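You operate a simulated robot arm through the tools that you are given. There is no shell and no other tool.

Carry out the task below with a simulated robot arm. There is one attempt and no reset: what you move stays moved.

## Task
Stop the spreader and wind its belt gauge into the green.
Fine: press the fan side stop button first; free the belt lock lever and lock it again afterwards. Where these are worked on the way, their far stop is far enough and under half their travel is too little: belt lock lever.

It is judged by the outcome, as a careful person would: the job done as asked, and still so three seconds after it is handed in. It fails if anything else is knocked over, pushed out of place, dropped, spilled or broken.

## Robot
A 7-joint arm with a fingered hand, fixed in place. Base frame: the origin is on the floor under the middle of its stand, x ahead of it, y to its left, z up. Units: m, degrees, N and s.
It reaches about 1.023 m from its shoulder. Its first joint turns from -166.0 to 166.0 degrees. Payload 4 kg.
Tool frame: the origin (TCP) lies between the finger pads and is the grasp point; the fingertips stand 0.03 m ahead of it; z points along the fingers, y is the line along which they close. The gripper opens to 0.104 m; its body begins 0.035 m behind the TCP. The gripper is a hand of 4 fingers: y runs from the thumb to the fingers, the wrist lies at [-0.015, -0.113, -0.19] in the tool frame.
Orientation is that of the tool frame in the base frame, as [roll, pitch, yaw] about the fixed x, y, z axes, in that order (R = Rz(yaw) Ry(pitch) Rx(roll)). With the fingers straight down and the wrist toward the robot, the tool's x, y and z point along [0, 1, 0], [1, 0, 0] and [0, 0, -1] of the base frame.

## Interface
- The arm moves only by the tool drive_tool. Its argument "steps" is a list of rows, each an object (a shift or turn left out is 0) with "travel": the shift along the base's x, y, z in units of 50 mm (1.0 is 50 mm), a list of three; "rot": the turn, a rotation vector about the base's x, y, z in units of 6 degrees (1.0 is 6 degrees), a list of three. In form: [{"travel": [dx, dy, dz], "rot": [wx, wy, wz]}, ...]. A call has 1 to 20 rows; each row shifts and turns the commanded pose from where the row before left it. A call with a number of a shift or a turn outside -1 to 1 is refused whole. Each row takes 0.2 s and may step no farther than 0.05 m and 8.6 degrees from the row before; otherwise, the whole call is refused. A pose out of reach is approached as far as the arm can. The call stops where the force on the tool passes 50 N (or 10 N more than at its start, if that is more) or the arm is blocked; 0.2 s more then pass. In this call time passes only in rows, and 0.2 s behind the last. The reply holds the time, the measured pose of the TCP, the force on the tool along the base axes, the opening and the grip force, in the units named above and with some noise, with the torque about the TCP (base axes, N m) and any sound that the robot's microphone picked up.
- Cameras (640 x 400 px; columns grow to the right, rows downward): "scene" is fixed at [0.0503, 0.6507, 1.2792]; the picture's right is [-0.83, -0.55, 0.00], its down [-0.14, 0.22, -0.97] and it looks along [0.54, -0.80, -0.26] (base axes); focal length 346 px, centre (320, 200). "wrist" rides on the gripper at [0.061, -0.092, -0.13] in the tool frame; the picture's right is [-0.81, 0.27, -0.52], its down [-0.53, -0.71, 0.46] and it looks along [-0.24, 0.64, 0.72] (tool axes); focal length 275 px, centre (320, 200). There is no depth. A picture from a camera that has moved, and an enlarged one, comes with that camera's place and axes in the base frame and with its lens.
- snapshot(camera): a new picture of that camera. No time passes.
- finger_targets(index, middle, ring, thumb_bend, thumb_turn): sets how far each is bent, from 0 (flat) to 1 (curled in); at 0.3 the hand is open as for a grip, at 0.7 the pads meet at the TCP. One left out holds its place. A second passes; each finger stops where it meets its share of the squeeze, and holds until it gets a number again. It is the only way to open and close the hand. It gives what a move gives, with no picture; readings hold the bend of each and the force on the fingers (four entries, about 0 where the hand has none), thumb and palm. thumb_turn goes from beside the hand (0) to across from the fingers (1), as for a grip.
- close_up(camera, box): a new picture of the part [left, top, right, bottom] of that camera's present view, enlarged. No time passes.
- sign_off(): hands the job in; it is judged then, once.

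Places have to be worked out from the pictures, the camera data and where the tool is seen. Open the gripper and draw the arm clear of the work before you hand the job in, unless the task says otherwise.

The tools are called after "Request:" as name(argument=value, ...) on one line, values as JSON. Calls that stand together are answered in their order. drive_tool: Moves the arm, as the interface text tells. Its arguments: {"type":"object","properties":{"steps":{"type":"array","items":{"type":"object","properties":{"travel":{"type":"array","items":{"type":"number"}},"rot":{"type":"array","items":{"type":"number"}}}}}},"required":["steps"]} The other tools are called the same way: finger_targets (index, middle, ring, thumb_bend, thumb_turn) moves the fingers one by one; snapshot (camera) takes a picture; close_up (camera, box) takes an enlarged picture of a part of a camera's view; sign_off () hands the job in.

At the start:

```text
clock: 0.0
tcp_pos: [0.6074, -0.0873, 1.1705]
tool_rot: [179.9, -0.1, 90.1]
wrist_force: [0.2, -0.4, 0.0]
moment: [-0.05, 0.0, 0.02]
gripper_width: 0.1038
finger_force: 0.2
shape: jaw
bend: [0.3, 0.3, 0.3, 0.3, 0.98]
finger forces: [0.0, 0.0, 0.0, 0.0, 0.0, 0.1]
```

scene: 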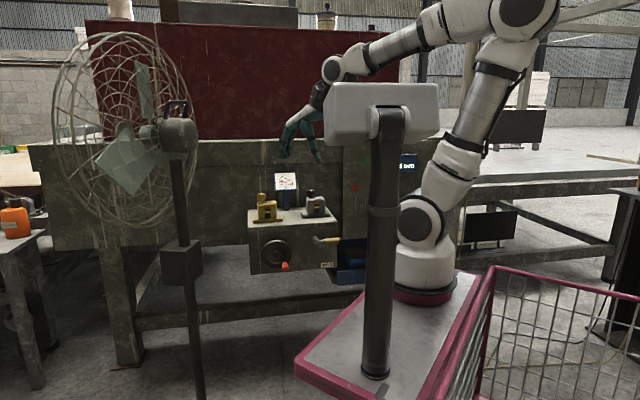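
wrist: 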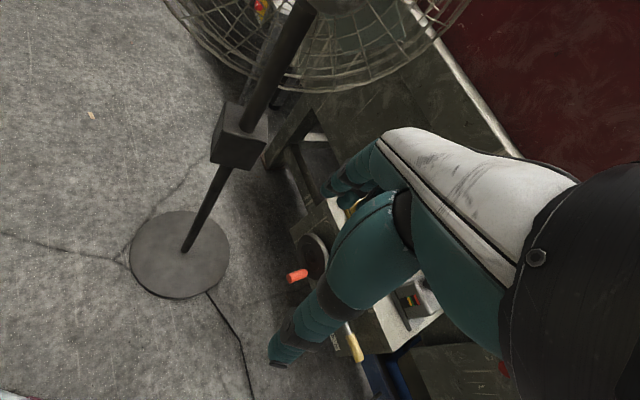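

I'll start by enlarging the scene to identify the machine parts: crank, lever, buttons and gauge.

Request:
close_up(camera="scene", box=[230, 160, 390, 290])

Request:
close_up(camera="scene", box=[320, 120, 440, 220])

Request:
close_up(camera="wrist", box=[240, 160, 480, 400])

```text
3.08 times, centred on (310, 225) of scene
camera zoom: at [0.0503, 0.6507, 1.2792], right [-0.83, -0.55, 0.0], down [-0.14, 0.22, -0.97], along [0.54, -0.8, -0.26], focal length 1065 px, centre (351, 123)
```

zoom: 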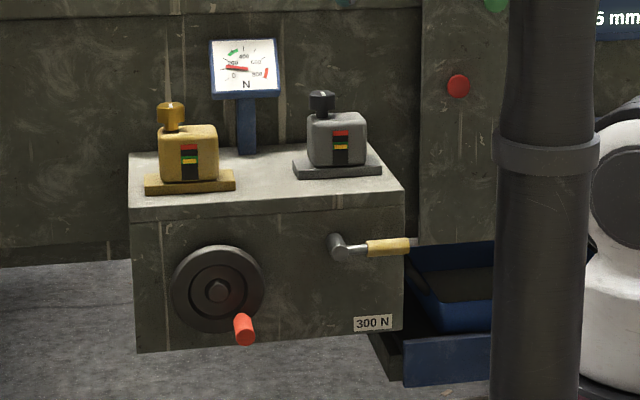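

```text
4.00 times, centred on (380, 170) of scene
camera zoom: at [0.0503, 0.6507, 1.2792], right [-0.83, -0.55, 0.0], down [-0.14, 0.22, -0.97], along [0.54, -0.8, -0.26], focal length 1384 px, centre (80, 320)
```

zoom: 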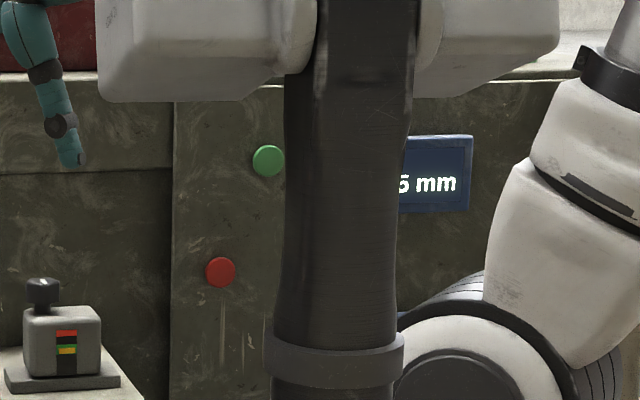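

```text
1.67 times, centred on (360, 280) of wrist
camera zoom: at [0.5152, -0.0266, 1.3008], right [0.27, -0.81, 0.52], down [-0.71, -0.53, -0.46], along [0.64, -0.24, -0.72], focal length 459 px, centre (253, 67)
```

zoom: 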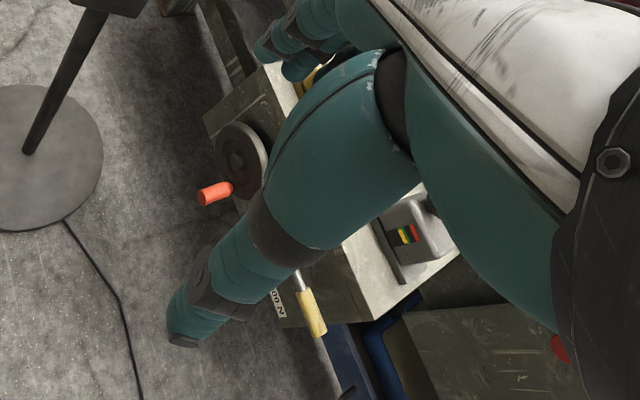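

The machine box stands at an angle to the base. Triangulating puts the crank handle at about (0.82, -0.26, 0.68), the lever at about (0.65, -0.31, 0.85) and the red panel button at about (0.70, -0.57, 0.97). I'll yaw the hand and tilt it up so the wrist camera can see the front of the machine.

Request:
drive_tool(steps=[{"rot": [0, 0, -1]}, {"rot": [0, 0, -1]}, {"rot": [0, 0, -1]}, {"rot": [0, 0, -1]}, {"rot": [0, 0, -1]}, {"rot": [0, 0, -1]}, {"rot": [0, 0, -1]}])

Request:
snapshot(camera="wrist")

Request:
snapshot(camera="scene")

```text
clock: 1.6
tcp_pos: [0.6076, -0.0874, 1.1721]
tool_rot: [-180.0, 0.0, 47.8]
wrist_force: [0.0, 0.1, 1.2]
moment: [-0.03, -0.01, 0.0]
gripper_width: 0.1038
finger_force: 0.0
shape: jaw
bend: [0.3, 0.3, 0.3, 0.3, 0.98]
finger forces: [0.0, 0.1, 0.0, 0.0, 0.0, 0.1]
```

```text
taken
camera wrist: at [0.5803, 0.0193, 1.3012], right [-0.34, -0.79, 0.52], down [-0.89, 0.08, -0.46], along [0.31, -0.61, -0.72], focal length 275 px, centre (320, 200)
```

wrist: 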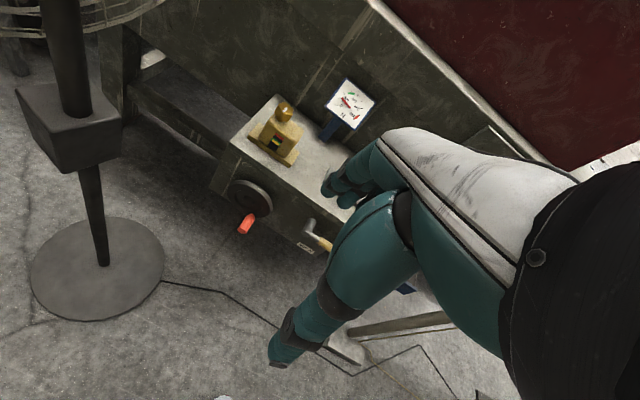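

```text
taken
```

scene: 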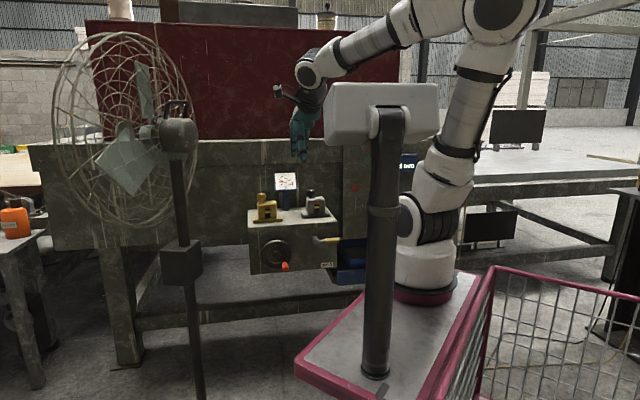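

The gauge and the brass unit are now visible. I'll tilt the hand forward so the camera looks more horizontally at the machine.

Request:
drive_tool(steps=[{"rot": [-0.67, -0.74, 0]}, {"rot": [-0.67, -0.74, 0]}, {"rot": [-0.67, -0.74, 0]}, {"rot": [-0.67, -0.74, 0]}, {"rot": [-0.67, -0.74, 0]}])

Request:
snapshot(camera="wrist")

Request:
snapshot(camera="scene")

```text
clock: 2.8
tcp_pos: [0.6112, -0.0886, 1.1697]
tool_rot: [151.8, -1.2, 48.5]
wrist_force: [-0.7, 0.3, -1.2]
moment: [0.01, 0.01, 0.02]
gripper_width: 0.1036
finger_force: 0.1
shape: jaw
bend: [0.3, 0.3, 0.3, 0.3, 0.98]
finger forces: [0.0, 0.0, 0.0, 0.0, 0.1, 0.1]
```

```text
taken
camera wrist: at [0.542, 0.0503, 1.2418], right [-0.55, -0.62, 0.57], down [-0.65, -0.11, -0.75], along [0.53, -0.78, -0.34], focal length 275 px, centre (320, 200)
```

wrist: 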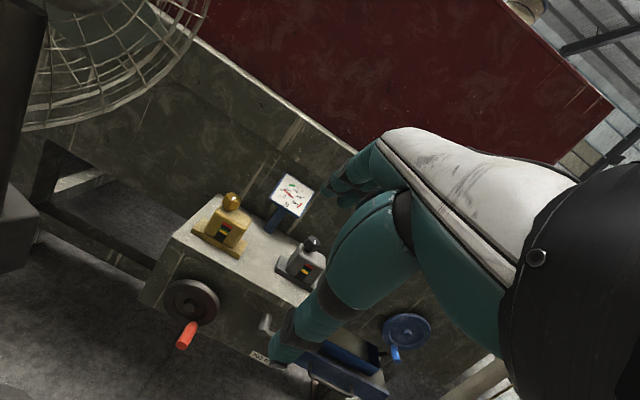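

```text
taken
```

scene: 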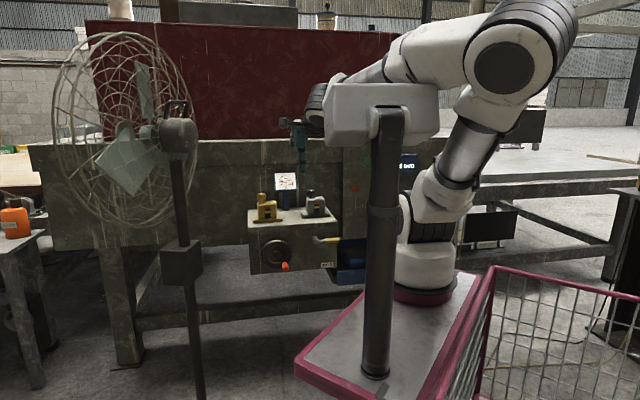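

The camera now shows a second, blue handwheel further right. I'll zoom in on each part.

Request:
close_up(camera="wrist", box=[140, 160, 340, 285])

Request:
close_up(camera="wrist", box=[140, 260, 460, 400])

Request:
close_up(camera="scene", box=[245, 160, 345, 225])

```text
3.20 times, centred on (240, 222) of wrist
camera zoom: at [0.542, 0.0503, 1.2418], right [-0.55, -0.62, 0.57], down [-0.65, -0.11, -0.75], along [0.53, -0.78, -0.34], focal length 881 px, centre (576, 128)
```

zoom: 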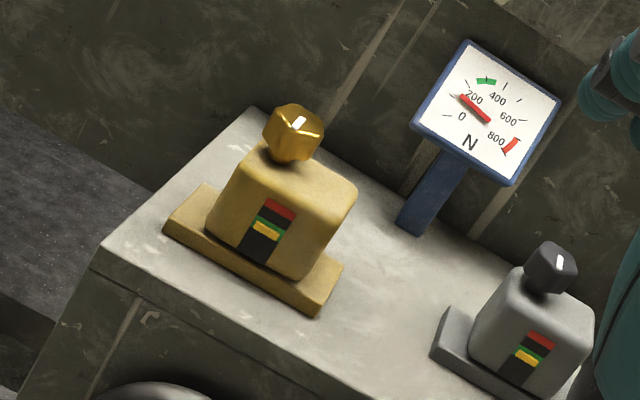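

```text
2.00 times, centred on (300, 330) of wrist
camera zoom: at [0.542, 0.0503, 1.2418], right [-0.55, -0.62, 0.57], down [-0.65, -0.11, -0.75], along [0.53, -0.78, -0.34], focal length 551 px, centre (360, -60)
```

zoom: 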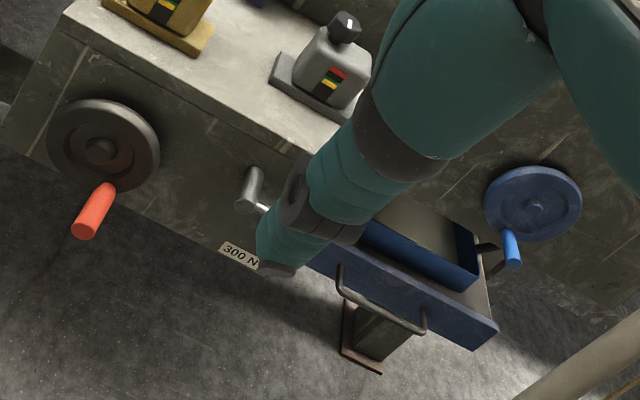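

```text
6.15 times, centred on (295, 192) of scene
camera zoom: at [0.0503, 0.6507, 1.2792], right [-0.83, -0.55, 0.0], down [-0.14, 0.22, -0.97], along [0.54, -0.8, -0.26], focal length 2130 px, centre (474, 246)
```

zoom: 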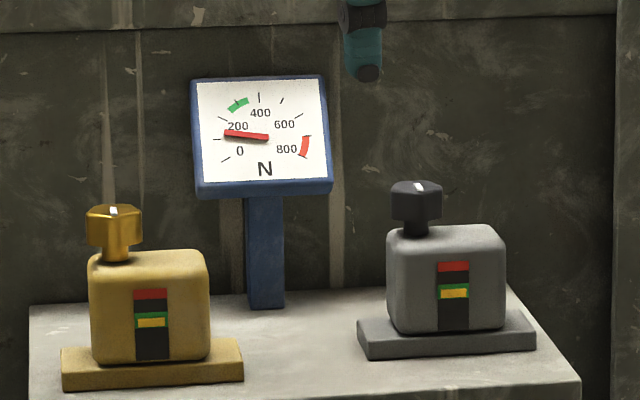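

The gauge needle reads about 130 N and the green band is near 300 N. I'll look for other stop buttons, especially near the fan.

Request:
close_up(camera="scene", box=[30, 120, 250, 260])

Request:
close_up(camera="scene", box=[330, 130, 430, 300])

Request:
close_up(camera="wrist", box=[0, 60, 260, 240])

```text
2.86 times, centred on (140, 190) of scene
camera zoom: at [0.0503, 0.6507, 1.2792], right [-0.83, -0.55, 0.0], down [-0.14, 0.22, -0.97], along [0.54, -0.8, -0.26], focal length 989 px, centre (834, 229)
```

zoom: 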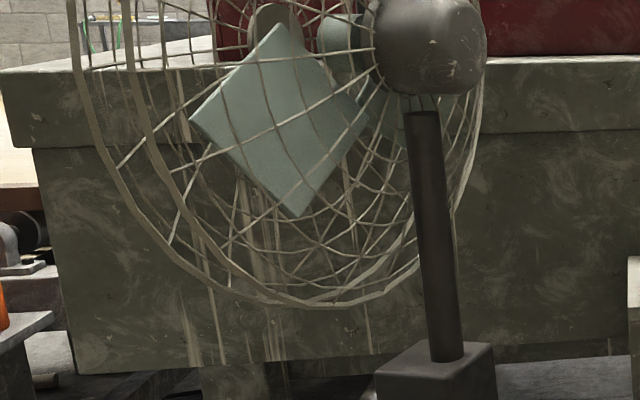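

```text
2.35 times, centred on (380, 215) of scene
camera zoom: at [0.0503, 0.6507, 1.2792], right [-0.83, -0.55, 0.0], down [-0.14, 0.22, -0.97], along [0.54, -0.8, -0.26], focal length 814 px, centre (179, 165)
```

zoom: 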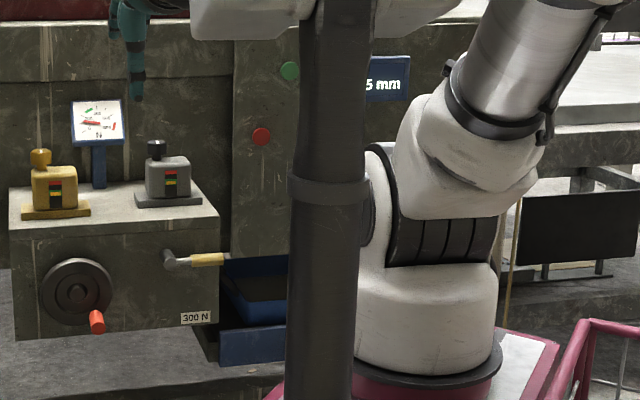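

```text
2.22 times, centred on (130, 150) of wrist
camera zoom: at [0.542, 0.0503, 1.2418], right [-0.55, -0.62, 0.57], down [-0.65, -0.11, -0.75], along [0.53, -0.78, -0.34], focal length 612 px, centre (742, 311)
```

zoom: 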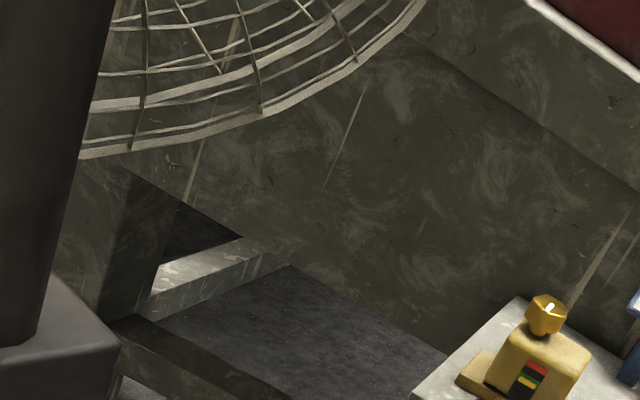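

Only one red and one green button are visible so far, and the mast hides part of the panel. I'll yaw the hand further right to see the whole panel.

Request:
drive_tool(steps=[{"rot": [0, 0, -1]}, {"rot": [0, 0, -1]}, {"rot": [0, 0, -1]}, {"rot": [0, 0, -1]}, {"rot": [0, 0, -1]}])

Request:
snapshot(camera="wrist")

Request:
snapshot(camera="scene")

```text
clock: 3.4
tcp_pos: [0.6085, -0.0447, 1.1566]
tool_rot: [156.9, -2.0, 46.3]
wrist_force: [0.6, 0.4, 0.9]
moment: [-0.04, 0.0, 0.01]
gripper_width: 0.1036
finger_force: 0.2
shape: jaw
bend: [0.3, 0.3, 0.3, 0.3, 0.98]
finger forces: [0.0, 0.1, 0.0, 0.0, 0.0, 0.0]
stopped in row 3: the arm was blocked; the commanded pose is now the measured one
```

```text
taken
camera wrist: at [0.5507, 0.0903, 1.2422], right [-0.54, -0.63, 0.56], down [-0.7, -0.04, -0.72], along [0.48, -0.77, -0.42], focal length 275 px, centre (320, 200)
```

wrist: 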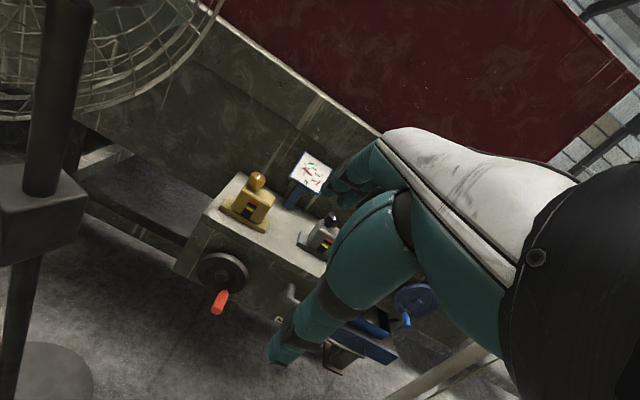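

```text
taken
```

scene: 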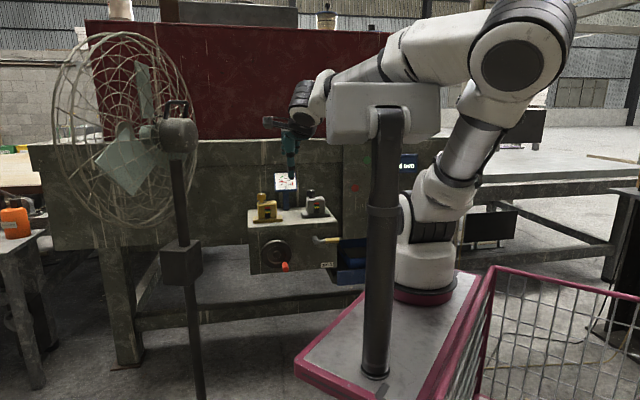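

The yaw was blocked, likely because the forearm is close to the mast head or a joint limit. I'll shift the hand toward -y, away from the mast, and then try a small further yaw.

Request:
drive_tool(steps=[{"travel": [0, -0.8, 0.3]}, {"travel": [0, -0.8, 0.3]}, {"travel": [0, -0.8, 0.2]}, {"travel": [0, -0.8, 0]}])

Request:
snapshot(camera="scene")

Request:
snapshot(camera="wrist")

```text
clock: 4.4
tcp_pos: [0.6079, -0.2069, 1.1979]
tool_rot: [156.5, -1.6, 46.3]
wrist_force: [-0.9, 0.3, 0.2]
moment: [0.01, 0.03, 0.04]
gripper_width: 0.1037
finger_force: 0.1
shape: jaw
bend: [0.3, 0.3, 0.3, 0.3, 0.98]
finger forces: [0.1, 0.0, 0.1, 0.0, 0.0, 0.0]
```

```text
taken
```

scene: 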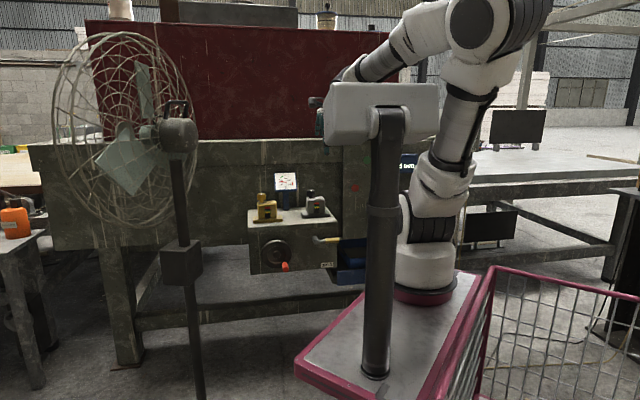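

```text
taken
camera wrist: at [0.5499, -0.0692, 1.2831], right [-0.54, -0.63, 0.56], down [-0.7, -0.04, -0.72], along [0.48, -0.77, -0.41], focal length 275 px, centre (320, 200)
```

wrist: 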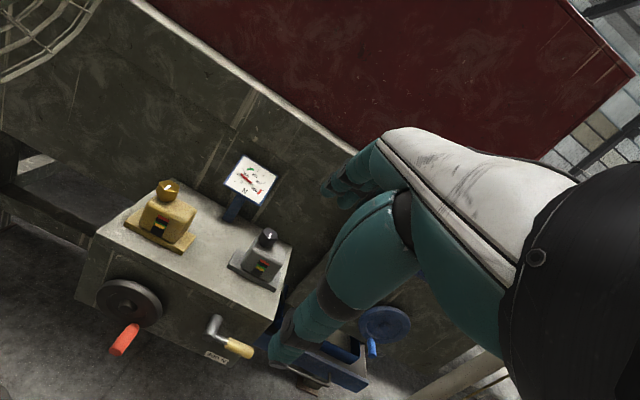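

The box, lever and wheel are clearly in view now. I'll yaw further right to bring the button panel into view.

Request:
drive_tool(steps=[{"rot": [0, 0, -1], "travel": [-0.4, 0, 0]}, {"rot": [0, 0, -1], "travel": [-0.4, 0, 0]}, {"rot": [0, 0, -1], "travel": [-0.4, 0, 0]}, {"rot": [0, 0, -1], "travel": [-0.4, 0, 0]}])

Request:
snapshot(camera="wrist")

Request:
snapshot(camera="scene")

```text
clock: 5.4
tcp_pos: [0.5409, -0.1866, 1.1905]
tool_rot: [159.5, -2.2, 27.5]
wrist_force: [-0.2, 0.3, -0.4]
moment: [-0.03, -0.01, 0.01]
gripper_width: 0.1041
finger_force: 0.2
shape: jaw
bend: [0.3, 0.3, 0.3, 0.3, 0.97]
finger forces: [0.0, 0.0, 0.0, 0.1, 0.1, 0.0]
```

```text
taken
camera wrist: at [0.5312, -0.0441, 1.2821], right [-0.7, -0.45, 0.55], down [-0.68, 0.22, -0.7], along [0.19, -0.86, -0.46], focal length 275 px, centre (320, 200)
```

wrist: 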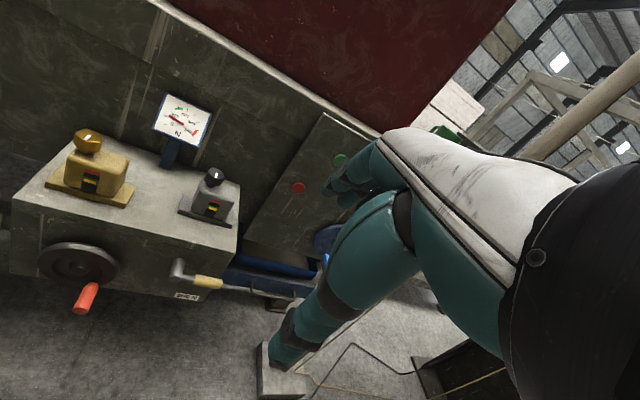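

```text
taken
```

scene: 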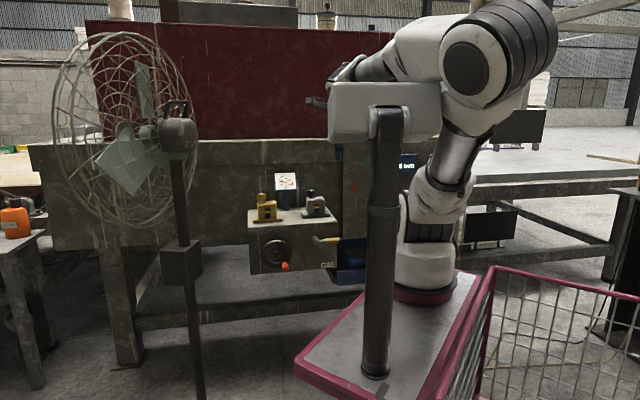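

The red and green buttons on the panel are showing next to the thumb. I'll shift the camera right, toward (-x, -y), to see the rest of the panel.

Request:
drive_tool(steps=[{"travel": [-0.5, -0.6, 0]}, {"travel": [-0.5, -0.6, 0]}, {"travel": [-0.5, -0.6, 0]}])

Request:
snapshot(camera="wrist")

Request:
snapshot(camera="scene")

```text
clock: 6.2
tcp_pos: [0.455, -0.2909, 1.2012]
tool_rot: [156.8, -1.4, 22.3]
wrist_force: [0.3, 0.5, 0.4]
moment: [-0.06, -0.01, 0.03]
gripper_width: 0.1039
finger_force: 0.2
shape: jaw
bend: [0.3, 0.3, 0.3, 0.3, 0.97]
finger forces: [0.0, 0.1, 0.0, 0.1, 0.0, 0.0]
out of reach, approached as far as the arm can: row 3
```

```text
taken
camera wrist: at [0.4579, -0.1428, 1.2854], right [-0.74, -0.36, 0.56], down [-0.66, 0.24, -0.71], along [0.12, -0.9, -0.42], focal length 275 px, centre (320, 200)
```

wrist: 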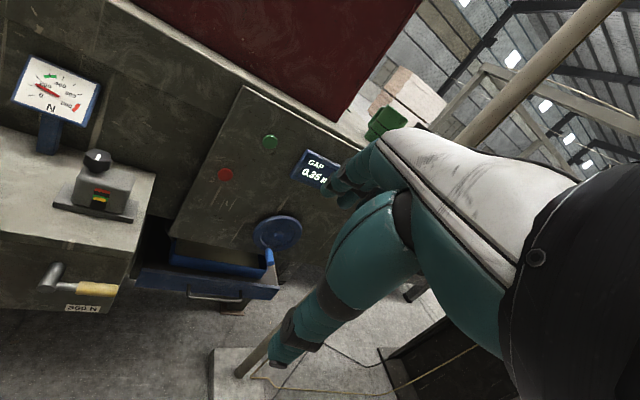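

```text
taken
```

scene: 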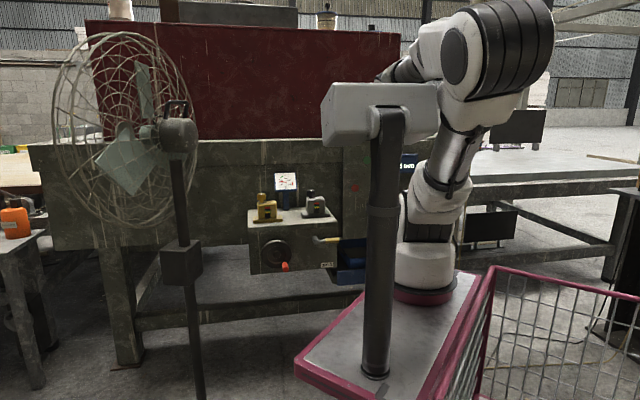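

The panel now shows a red button, a green button, a GAP display and the blue wheel. I'll zoom in for details.

Request:
close_up(camera="wrist", box=[170, 80, 370, 260])

Request:
close_up(camera="wrist", box=[0, 50, 200, 330])

```text
2.22 times, centred on (270, 170) of wrist
camera zoom: at [0.4579, -0.1428, 1.2854], right [-0.74, -0.36, 0.56], down [-0.66, 0.24, -0.71], along [0.12, -0.9, -0.42], focal length 612 px, centre (431, 267)
```

zoom: 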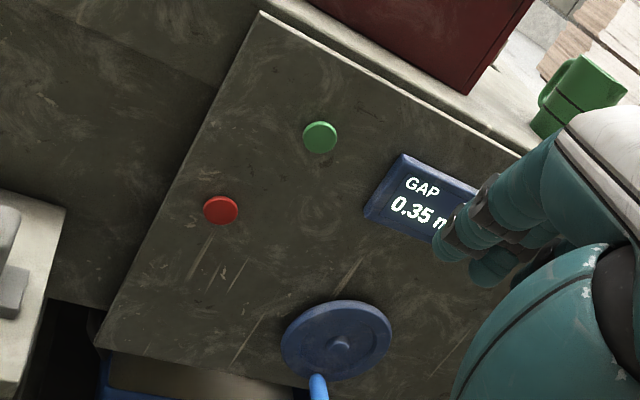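

```text
1.43 times, centred on (100, 190) of wrist
camera zoom: at [0.4579, -0.1428, 1.2854], right [-0.74, -0.36, 0.56], down [-0.66, 0.24, -0.71], along [0.12, -0.9, -0.42], focal length 393 px, centre (634, 214)
```

zoom: 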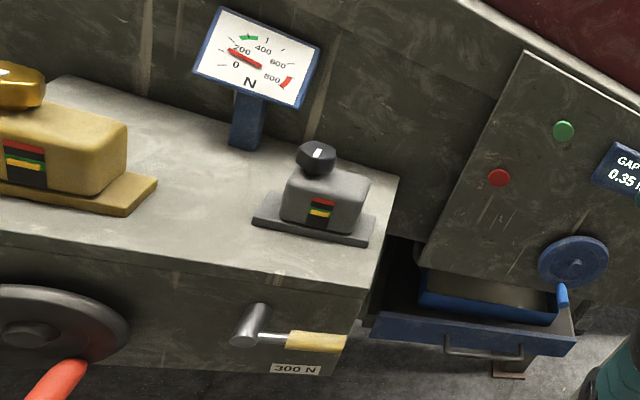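

No other red button shows near the fan side. In machine coordinates (D left along the face, N into it), I place the red button at about D=0.106, N=0.94, z=0.954, and the machine is yawed about 43°. I'll move over in front of it, holding height, and turn the hand square to the panel.

Request:
drive_tool(steps=[{"travel": [0.5, -0.5, 0], "rot": [0, 0, 0.6]}, {"travel": [0.5, -0.5, 0], "rot": [0, 0, 0.6]}, {"travel": [0.4, -0.5, 0], "rot": [0, 0, 0.6]}, {"travel": [0.3, -0.5, 0], "rot": [0, 0, 0.6]}, {"travel": [0.2, -0.4, -0.3], "rot": [0, 0, 0.6]}, {"travel": [0, 0, -0.5], "rot": [0, 0, 0.5]}])

Request:
snapshot(camera="wrist")

Request:
snapshot(camera="scene")

```text
clock: 7.6
tcp_pos: [0.5468, -0.4135, 1.1595]
tool_rot: [156.6, -1.7, 43.3]
wrist_force: [0.0, -0.2, -0.9]
moment: [-0.03, -0.04, -0.02]
gripper_width: 0.1039
finger_force: 0.2
shape: jaw
bend: [0.3, 0.3, 0.3, 0.3, 0.97]
finger forces: [0.0, 0.0, 0.1, 0.0, 0.1, 0.0]
```

```text
taken
camera wrist: at [0.4964, -0.274, 1.2451], right [-0.57, -0.6, 0.56], down [-0.7, -0.01, -0.72], along [0.44, -0.8, -0.41], focal length 275 px, centre (320, 200)
```

wrist: 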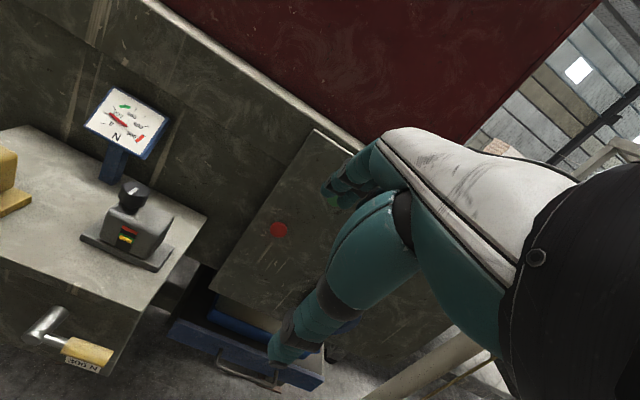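

```text
taken
```

scene: 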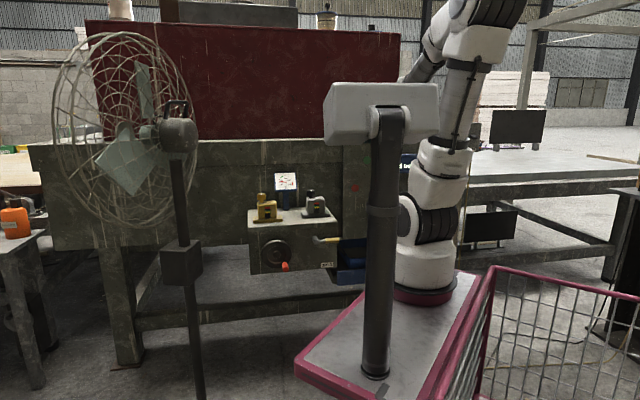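

The red button is now estimated at (0.728, -0.63, 0.95). I'll tilt the hand to point at the panel, lower it, and pinch the fingers into a blunt poker.

Request:
drive_tool(steps=[{"rot": [-0.73, -0.683, 0], "travel": [0, 0, -0.3]}, {"rot": [-0.73, -0.683, 0], "travel": [0, 0, -0.5]}, {"rot": [-0.73, -0.683, 0], "travel": [0, 0, -0.5]}, {"rot": [-0.73, -0.683, 0], "travel": [0, 0, -0.5]}, {"rot": [-0.73, -0.683, 0], "travel": [0, 0, -0.5]}, {"rot": [-0.73, -0.683, 0], "travel": [0, 0, -0.5]}])

Request:
finger_targets(index=0.7, middle=0.7, ring=0.7, thumb_bend=0.7)

Request:
snapshot(camera="wrist")

Request:
snapshot(camera="scene")

```text
clock: 9.0
tcp_pos: [0.6072, -0.5028, 1.0726]
tool_rot: [120.4, -1.2, 44.3]
wrist_force: [-0.8, -0.9, 0.3]
moment: [0.02, -0.03, -0.05]
gripper_width: 0.1039
finger_force: 0.1
shape: jaw
bend: [0.3, 0.3, 0.3, 0.3, 0.97]
finger forces: [0.0, 0.1, 0.1, 0.0, 0.0, 0.0]
out of reach, approached as far as the arm can: row 2, 3, 4, 5, 6
```

```text
clock: 10.0
tcp_pos: [0.6085, -0.503, 1.0735]
tool_rot: [120.6, -1.1, 44.2]
wrist_force: [-0.8, 0.0, 0.2]
moment: [-0.02, 0.02, 0.02]
gripper_width: 0.0012
finger_force: 0.0
shape: fingers
bend: [0.7, 0.7, 0.7, 0.7, 0.97]
finger forces: [0.0, 0.1, 0.1, 0.0, 0.0, 0.0]
```

```text
taken
camera wrist: at [0.5399, -0.3467, 1.0618], right [-0.8, -0.35, 0.48], down [-0.35, -0.38, -0.86], along [0.49, -0.85, 0.18], focal length 275 px, centre (320, 200)
```

wrist: 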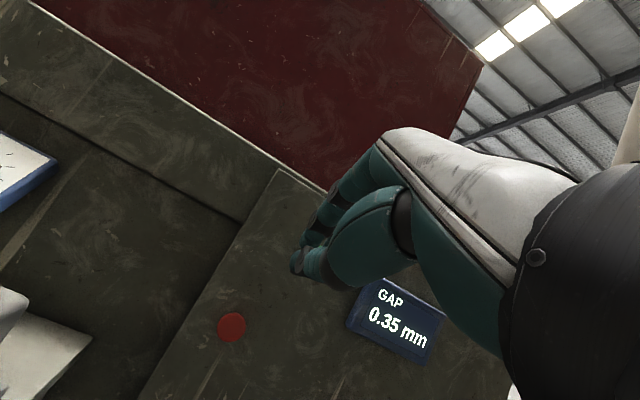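

```text
taken
```

scene: 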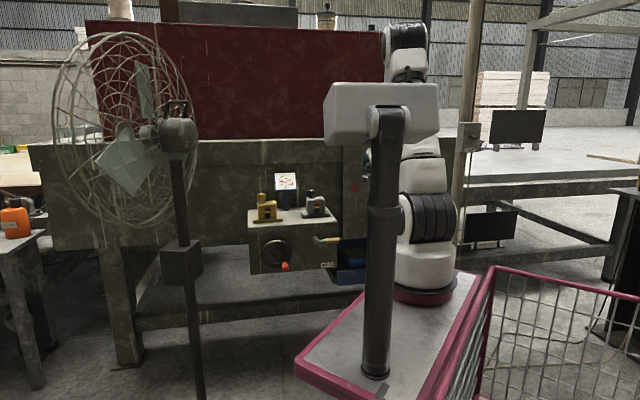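

The red button re-triangulates to about (0.72, -0.627, 0.947), and the pinched tip matches its expected place in the picture. I'll go to a staging pose about 5 cm in front of the button.

Request:
drive_tool(steps=[{"travel": [0.465, -0.578, -0.23]}, {"travel": [0.465, -0.578, -0.23]}, {"travel": [0.465, -0.578, -0.23]}, {"travel": [0.465, -0.578, -0.23]}, {"travel": [0.465, -0.578, -0.23]}])

Request:
snapshot(camera="wrist")

Request:
snapshot(camera="scene")

```text
clock: 11.3
tcp_pos: [0.7219, -0.6441, 1.0193]
tool_rot: [120.4, -1.2, 44.3]
wrist_force: [-31.9, 38.6, 10.7]
moment: [-0.14, -0.02, -0.39]
gripper_width: 0.0
finger_force: 25.8
shape: fingers
bend: [0.72, 0.72, 0.71, 0.67, 0.97]
finger forces: [19.7, 21.2, 11.4, 0.0, 0.0, 0.0]
stopped in row 5: the force on the tool passed its limit at 64 N (the readings are from after the stop); the commanded pose is now the measured one
```

```text
taken
camera wrist: at [0.6543, -0.4867, 1.007], right [-0.8, -0.35, 0.48], down [-0.35, -0.38, -0.86], along [0.49, -0.85, 0.18], focal length 275 px, centre (320, 200)
```

wrist: 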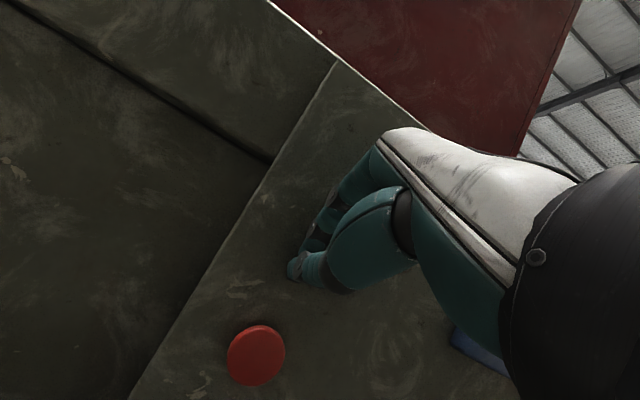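

```text
taken
```

scene: 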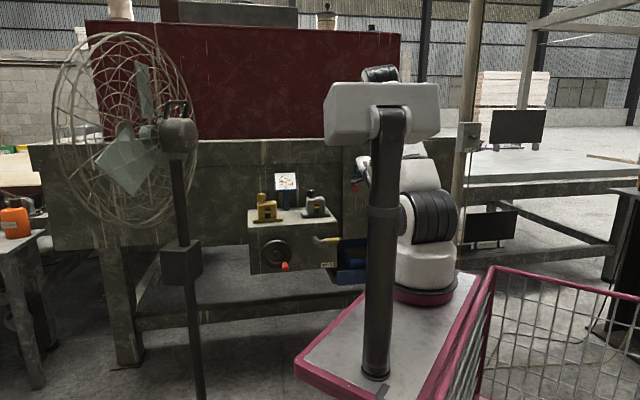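

The fingertips touched the panel above the button at N≈0.99, which calibrates the panel plane. The button re-triangulates consistently to (0.734, -0.649, 0.9385). I'll back off, lower the hand, and line up in front of the button.

Request:
drive_tool(steps=[{"travel": [-0.82, 0.876, 0]}, {"travel": [0.07, 0.07, -0.68]}, {"travel": [0, 0, -0.63]}])

Request:
snapshot(camera="wrist")

Request:
snapshot(camera="scene")

```text
refused: row 1 steps farther than a row can; nothing moved
```

```text
taken
camera wrist: at [0.6543, -0.4867, 1.007], right [-0.8, -0.35, 0.48], down [-0.35, -0.38, -0.86], along [0.49, -0.85, 0.18], focal length 275 px, centre (320, 200)
```

wrist: 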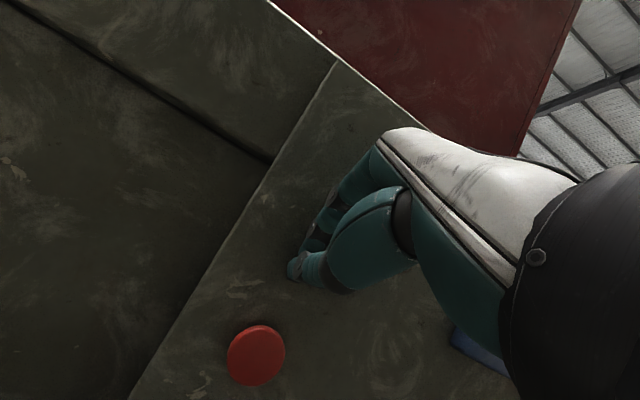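

```text
taken
```

scene: 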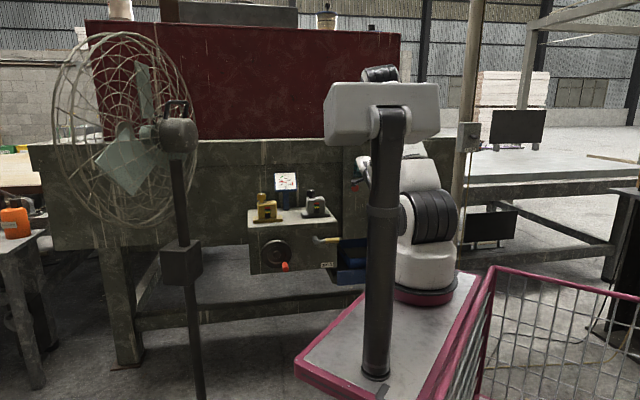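

The first row exceeded the 50 mm limit, so nothing moved. I'll resend it with smaller rows.

Request:
drive_tool(steps=[{"travel": [-0.41, 0.438, 0]}, {"travel": [-0.41, 0.438, 0]}, {"travel": [0.07, 0.07, -0.68]}, {"travel": [0, 0, -0.63]}])

Request:
snapshot(camera="wrist")

```text
clock: 12.3
tcp_pos: [0.6867, -0.599, 0.9528]
tool_rot: [120.5, -1.2, 44.4]
wrist_force: [0.2, 0.6, -0.7]
moment: [-0.01, 0.0, -0.01]
gripper_width: 0.001
finger_force: 0.0
shape: fingers
bend: [0.7, 0.7, 0.7, 0.7, 0.97]
finger forces: [0.0, 0.0, 0.0, 0.0, 0.0, 0.0]
```

```text
taken
camera wrist: at [0.6191, -0.4429, 0.9403], right [-0.8, -0.35, 0.48], down [-0.35, -0.38, -0.86], along [0.49, -0.85, 0.18], focal length 275 px, centre (320, 200)
```

wrist: 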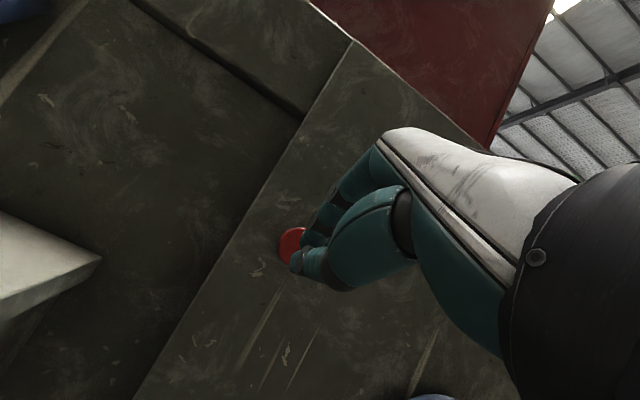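

The tip is lined up on the red button with about 4 cm left. I'll advance along the panel normal, slowing near contact.

Request:
drive_tool(steps=[{"travel": [0.2, -0.22, 0]}, {"travel": [0.2, -0.22, 0]}, {"travel": [0.07, -0.073, 0]}, {"travel": [0.07, -0.073, 0]}, {"travel": [0.07, -0.073, 0]}, {"travel": [0.07, -0.073, 0]}])

Request:
snapshot(camera="wrist")

```text
clock: 13.7
tcp_pos: [0.7192, -0.6337, 0.9542]
tool_rot: [120.4, -1.2, 44.3]
wrist_force: [-17.2, 16.8, 9.7]
moment: [-0.02, 0.02, -0.06]
gripper_width: 0.0002
finger_force: 14.0
shape: fingers
bend: [0.71, 0.72, 0.7, 0.68, 0.97]
finger forces: [16.1, 11.3, 0.0, 0.0, 0.1, 0.0]
heard: click
```

```text
taken
camera wrist: at [0.6512, -0.4776, 0.9412], right [-0.8, -0.35, 0.48], down [-0.35, -0.38, -0.86], along [0.49, -0.85, 0.19], focal length 275 px, centre (320, 200)
```

wrist: 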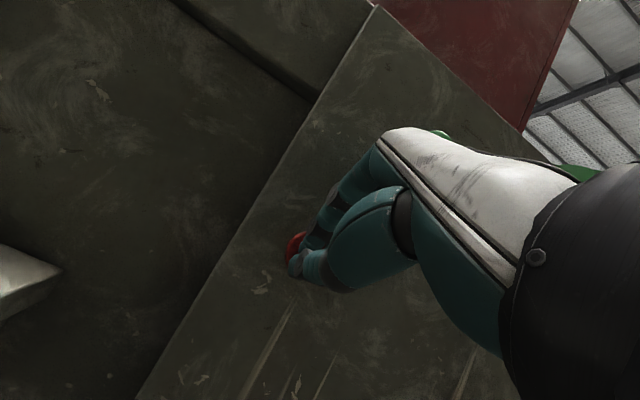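

A click was heard at about 24 N, so the button seems pressed. I'll back off along the normal and check its state.

Request:
drive_tool(steps=[{"travel": [-0.4, 0.43, 0]}, {"travel": [-0.5, 0.55, 0.1]}, {"travel": [-0.5, 0.55, 0.3]}, {"travel": [-0.3, 0.4, 0.6]}])

Request:
snapshot(camera="wrist")

Request:
close_up(camera="scene", box=[230, 160, 390, 290])

```text
clock: 14.7
tcp_pos: [0.6354, -0.5383, 1.003]
tool_rot: [120.6, -1.2, 44.5]
wrist_force: [0.6, 0.8, -0.5]
moment: [0.02, 0.02, -0.02]
gripper_width: 0.0011
finger_force: 0.1
shape: fingers
bend: [0.7, 0.7, 0.7, 0.7, 0.97]
finger forces: [0.1, 0.0, 0.1, 0.1, 0.0, 0.1]
```

```text
taken
camera wrist: at [0.5677, -0.3814, 0.9904], right [-0.8, -0.35, 0.48], down [-0.35, -0.38, -0.86], along [0.49, -0.85, 0.18], focal length 275 px, centre (320, 200)
```

wrist: 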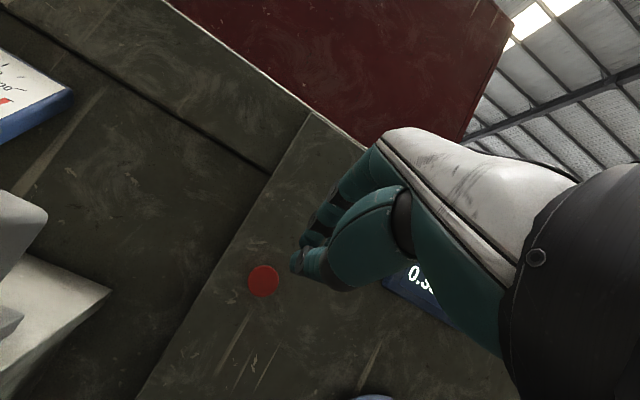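

```text
3.08 times, centred on (310, 225) of scene
camera zoom: at [0.0503, 0.6507, 1.2792], right [-0.83, -0.55, 0.0], down [-0.14, 0.22, -0.97], along [0.54, -0.8, -0.26], focal length 1065 px, centre (351, 123)
```

zoom: 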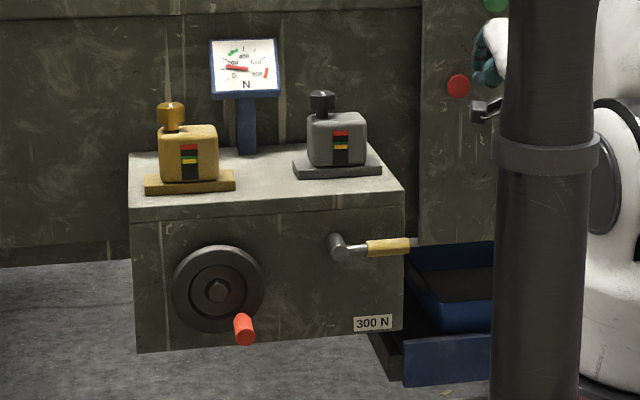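

The button has sprung back after its click. Next is the lock lever, so I'll look closely at it from the scene camera and bring the wrist camera over it.

Request:
close_up(camera="scene", box=[300, 225, 350, 275])

Request:
drive_tool(steps=[{"travel": [-0.3, 0.5, 0.8]}, {"travel": [-0.3, 0.5, 0.8], "rot": [0.73, 0.683, 0]}, {"travel": [-0.2, 0.5, 0.8], "rot": [0.73, 0.683, 0]}, {"travel": [0, 0.5, 0.8], "rot": [0.73, 0.683, 0]}, {"travel": [0, 0.5, 0.5], "rot": [0.73, 0.683, 0]}, {"travel": [0, 0.5, 0], "rot": [0.73, 0.683, 0]}])

Request:
snapshot(camera="wrist")

Request:
snapshot(camera="scene")

```text
8.00 times, centred on (325, 250) of scene
camera zoom: at [0.0503, 0.6507, 1.2792], right [-0.83, -0.55, 0.0], down [-0.14, 0.22, -0.97], along [0.54, -0.8, -0.26], focal length 2768 px, centre (280, -200)
```

zoom: 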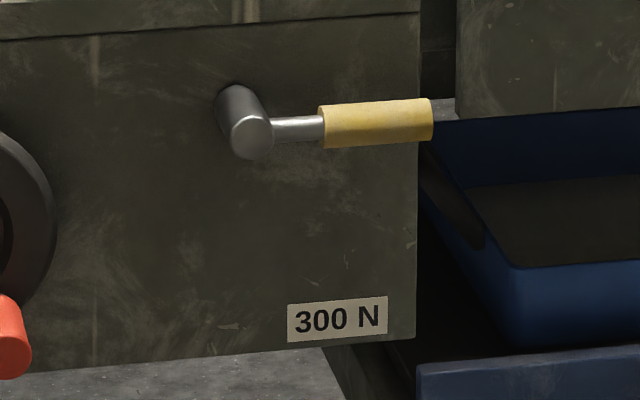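

```text
clock: 16.1
tcp_pos: [0.6043, -0.3986, 1.192]
tool_rot: [150.6, -1.7, 43.5]
wrist_force: [-0.2, -0.3, -0.3]
moment: [0.01, 0.01, 0.03]
gripper_width: 0.0011
finger_force: 0.0
shape: fingers
bend: [0.7, 0.7, 0.7, 0.7, 0.97]
finger forces: [0.0, 0.0, 0.1, 0.0, 0.1, 0.0]
out of reach, approached as far as the arm can: row 2, 3
```

```text
taken
camera wrist: at [0.5468, -0.2525, 1.2615], right [-0.61, -0.56, 0.56], down [-0.64, -0.06, -0.76], along [0.46, -0.83, -0.32], focal length 275 px, centre (320, 200)
```

wrist: 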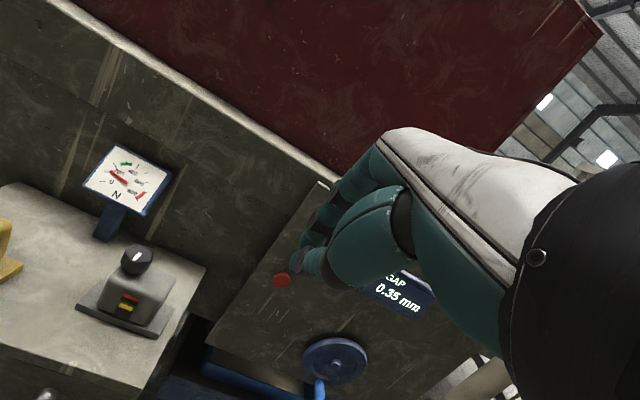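

```text
taken
```

scene: 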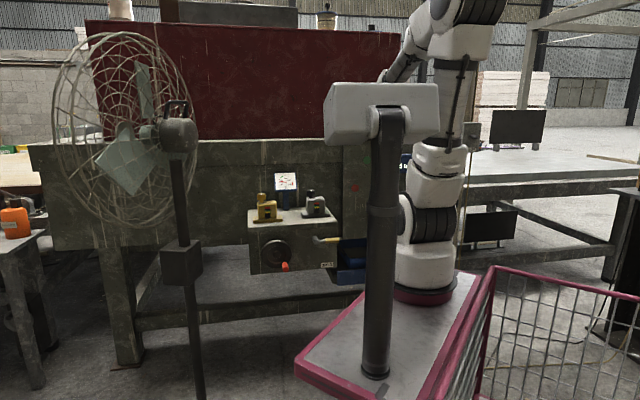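

The lever grip triangulates to about D=0.245, N=0.733, z=0.803, with its pivot at D=0.304. I'll point the pinched fingers straight down above the grip and stage at z≈0.92.

Request:
drive_tool(steps=[{"travel": [0.28, 0.1, 0], "rot": [0.73, 0.683, 0]}, {"travel": [0.28, 0.1, 0], "rot": [0.73, 0.683, 0]}, {"travel": [0.28, 0.1, -0.3], "rot": [0.73, 0.683, 0]}, {"travel": [0.28, 0.1, -0.5], "rot": [0.73, 0.683, 0]}, {"travel": [0.28, 0.1, -0.7], "rot": [0.73, 0.683, 0]}, {"travel": [0, 0, -0.9]}, {"travel": [0, 0, -0.9]}, {"travel": [0, 0, -0.9]}, {"travel": [0, 0, -0.9]}])

Request:
snapshot(camera="wrist")

Request:
snapshot(camera="scene")

```text
clock: 18.1
tcp_pos: [0.6722, -0.3728, 0.9363]
tool_rot: [-179.4, -1.7, 42.5]
wrist_force: [0.2, 1.0, 0.6]
moment: [-0.02, 0.08, 0.01]
gripper_width: 0.0009
finger_force: 0.1
shape: fingers
bend: [0.7, 0.7, 0.7, 0.7, 0.98]
finger forces: [0.0, 0.1, 0.0, 0.0, 0.1, 0.0]
```

```text
taken
camera wrist: at [0.6518, -0.2666, 1.0688], right [-0.42, -0.76, 0.49], down [-0.87, 0.18, -0.46], along [0.27, -0.62, -0.74], focal length 275 px, centre (320, 200)
```

wrist: 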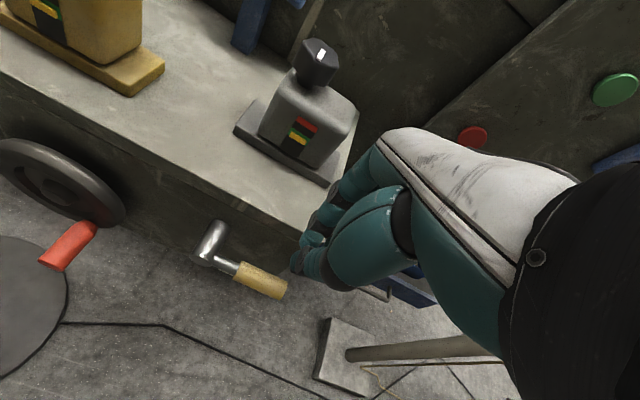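

```text
taken
```

scene: 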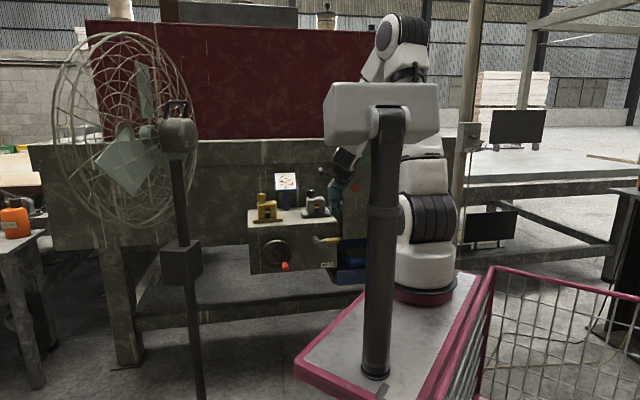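

The grip mid is confirmed at about D=0.240, N=0.739, z=0.803, right under the fingertips. I'll lower gently onto it to test whether the lever moves down.

Request:
drive_tool(steps=[{"travel": [0.11, -0.116, -0.7]}, {"travel": [0, 0, -0.7]}, {"travel": [0, 0, -0.2]}, {"travel": [0, 0, -0.1]}, {"travel": [0, 0, -0.1]}])

Request:
snapshot(camera="wrist")

```text
clock: 19.1
tcp_pos: [0.6806, -0.3794, 0.8565]
tool_rot: [179.7, -1.6, 42.8]
wrist_force: [-11.8, 9.8, 23.5]
moment: [-0.84, -0.39, -0.22]
gripper_width: 0.0012
finger_force: 14.0
shape: fingers
bend: [0.7, 0.7, 0.7, 0.7, 0.98]
finger forces: [0.0, 28.2, 0.2, 0.1, 0.0, 0.0]
stopped in row 4: the force on the tool passed its limit at 61 N (the readings are from after the stop); the commanded pose is now the measured one
```

```text
taken
camera wrist: at [0.6594, -0.2717, 0.9874], right [-0.42, -0.76, 0.5], down [-0.86, 0.17, -0.47], along [0.28, -0.63, -0.73], focal length 275 px, centre (320, 200)
```

wrist: 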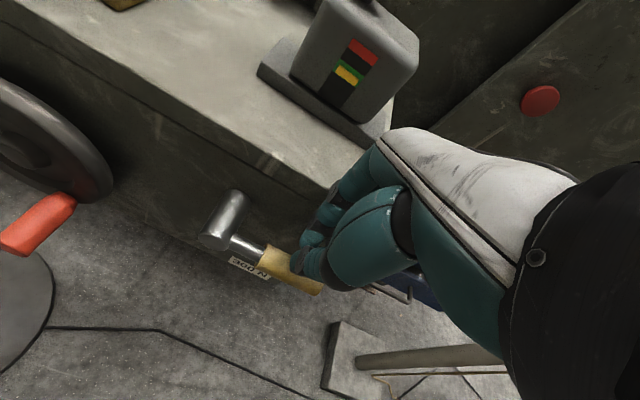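

The raised knuckle of the middle finger hit the box's top edge (push toward -n and up), not the lever. I'll rise and tilt the hand to roll ≈145° so the knuckles clear the box.

Request:
drive_tool(steps=[{"travel": [-0.1, 0.1, 0.5]}, {"travel": [-0.4, 0.43, 0.4]}, {"rot": [-0.73, -0.683, 0]}, {"rot": [-0.73, -0.683, 0]}, {"rot": [-0.73, -0.683, 0]}, {"rot": [-0.73, -0.683, 0]}, {"rot": [-0.73, -0.683, 0]}, {"rot": [-0.73, -0.683, 0]}])

Request:
snapshot(camera="wrist")

Request:
close_up(camera="scene", box=[230, 130, 390, 290])

```text
clock: 20.9
tcp_pos: [0.695, -0.374, 0.8968]
tool_rot: [143.8, -1.6, 43.8]
wrist_force: [-0.1, -0.3, 0.2]
moment: [-0.02, -0.02, -0.05]
gripper_width: 0.001
finger_force: 0.0
shape: fingers
bend: [0.7, 0.7, 0.7, 0.7, 0.98]
finger forces: [0.0, 0.0, 0.1, 0.0, 0.1, 0.1]
out of reach, approached as far as the arm can: row 5, 6, 7, 8
```

```text
taken
camera wrist: at [0.6326, -0.2232, 0.9494], right [-0.65, -0.51, 0.56], down [-0.58, -0.13, -0.8], along [0.48, -0.85, -0.21], focal length 275 px, centre (320, 200)
```

wrist: 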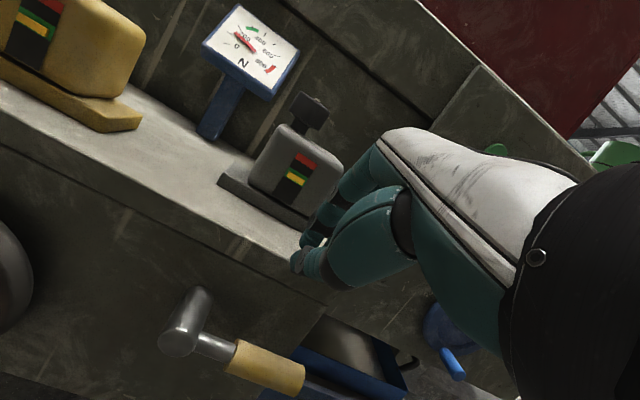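

```text
2.50 times, centred on (310, 210) of scene
camera zoom: at [0.0503, 0.6507, 1.2792], right [-0.83, -0.55, 0.0], down [-0.14, 0.22, -0.97], along [0.54, -0.8, -0.26], focal length 865 px, centre (345, 175)
```

zoom: 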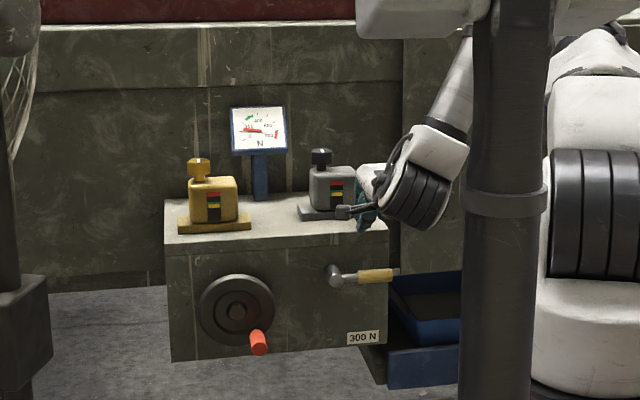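

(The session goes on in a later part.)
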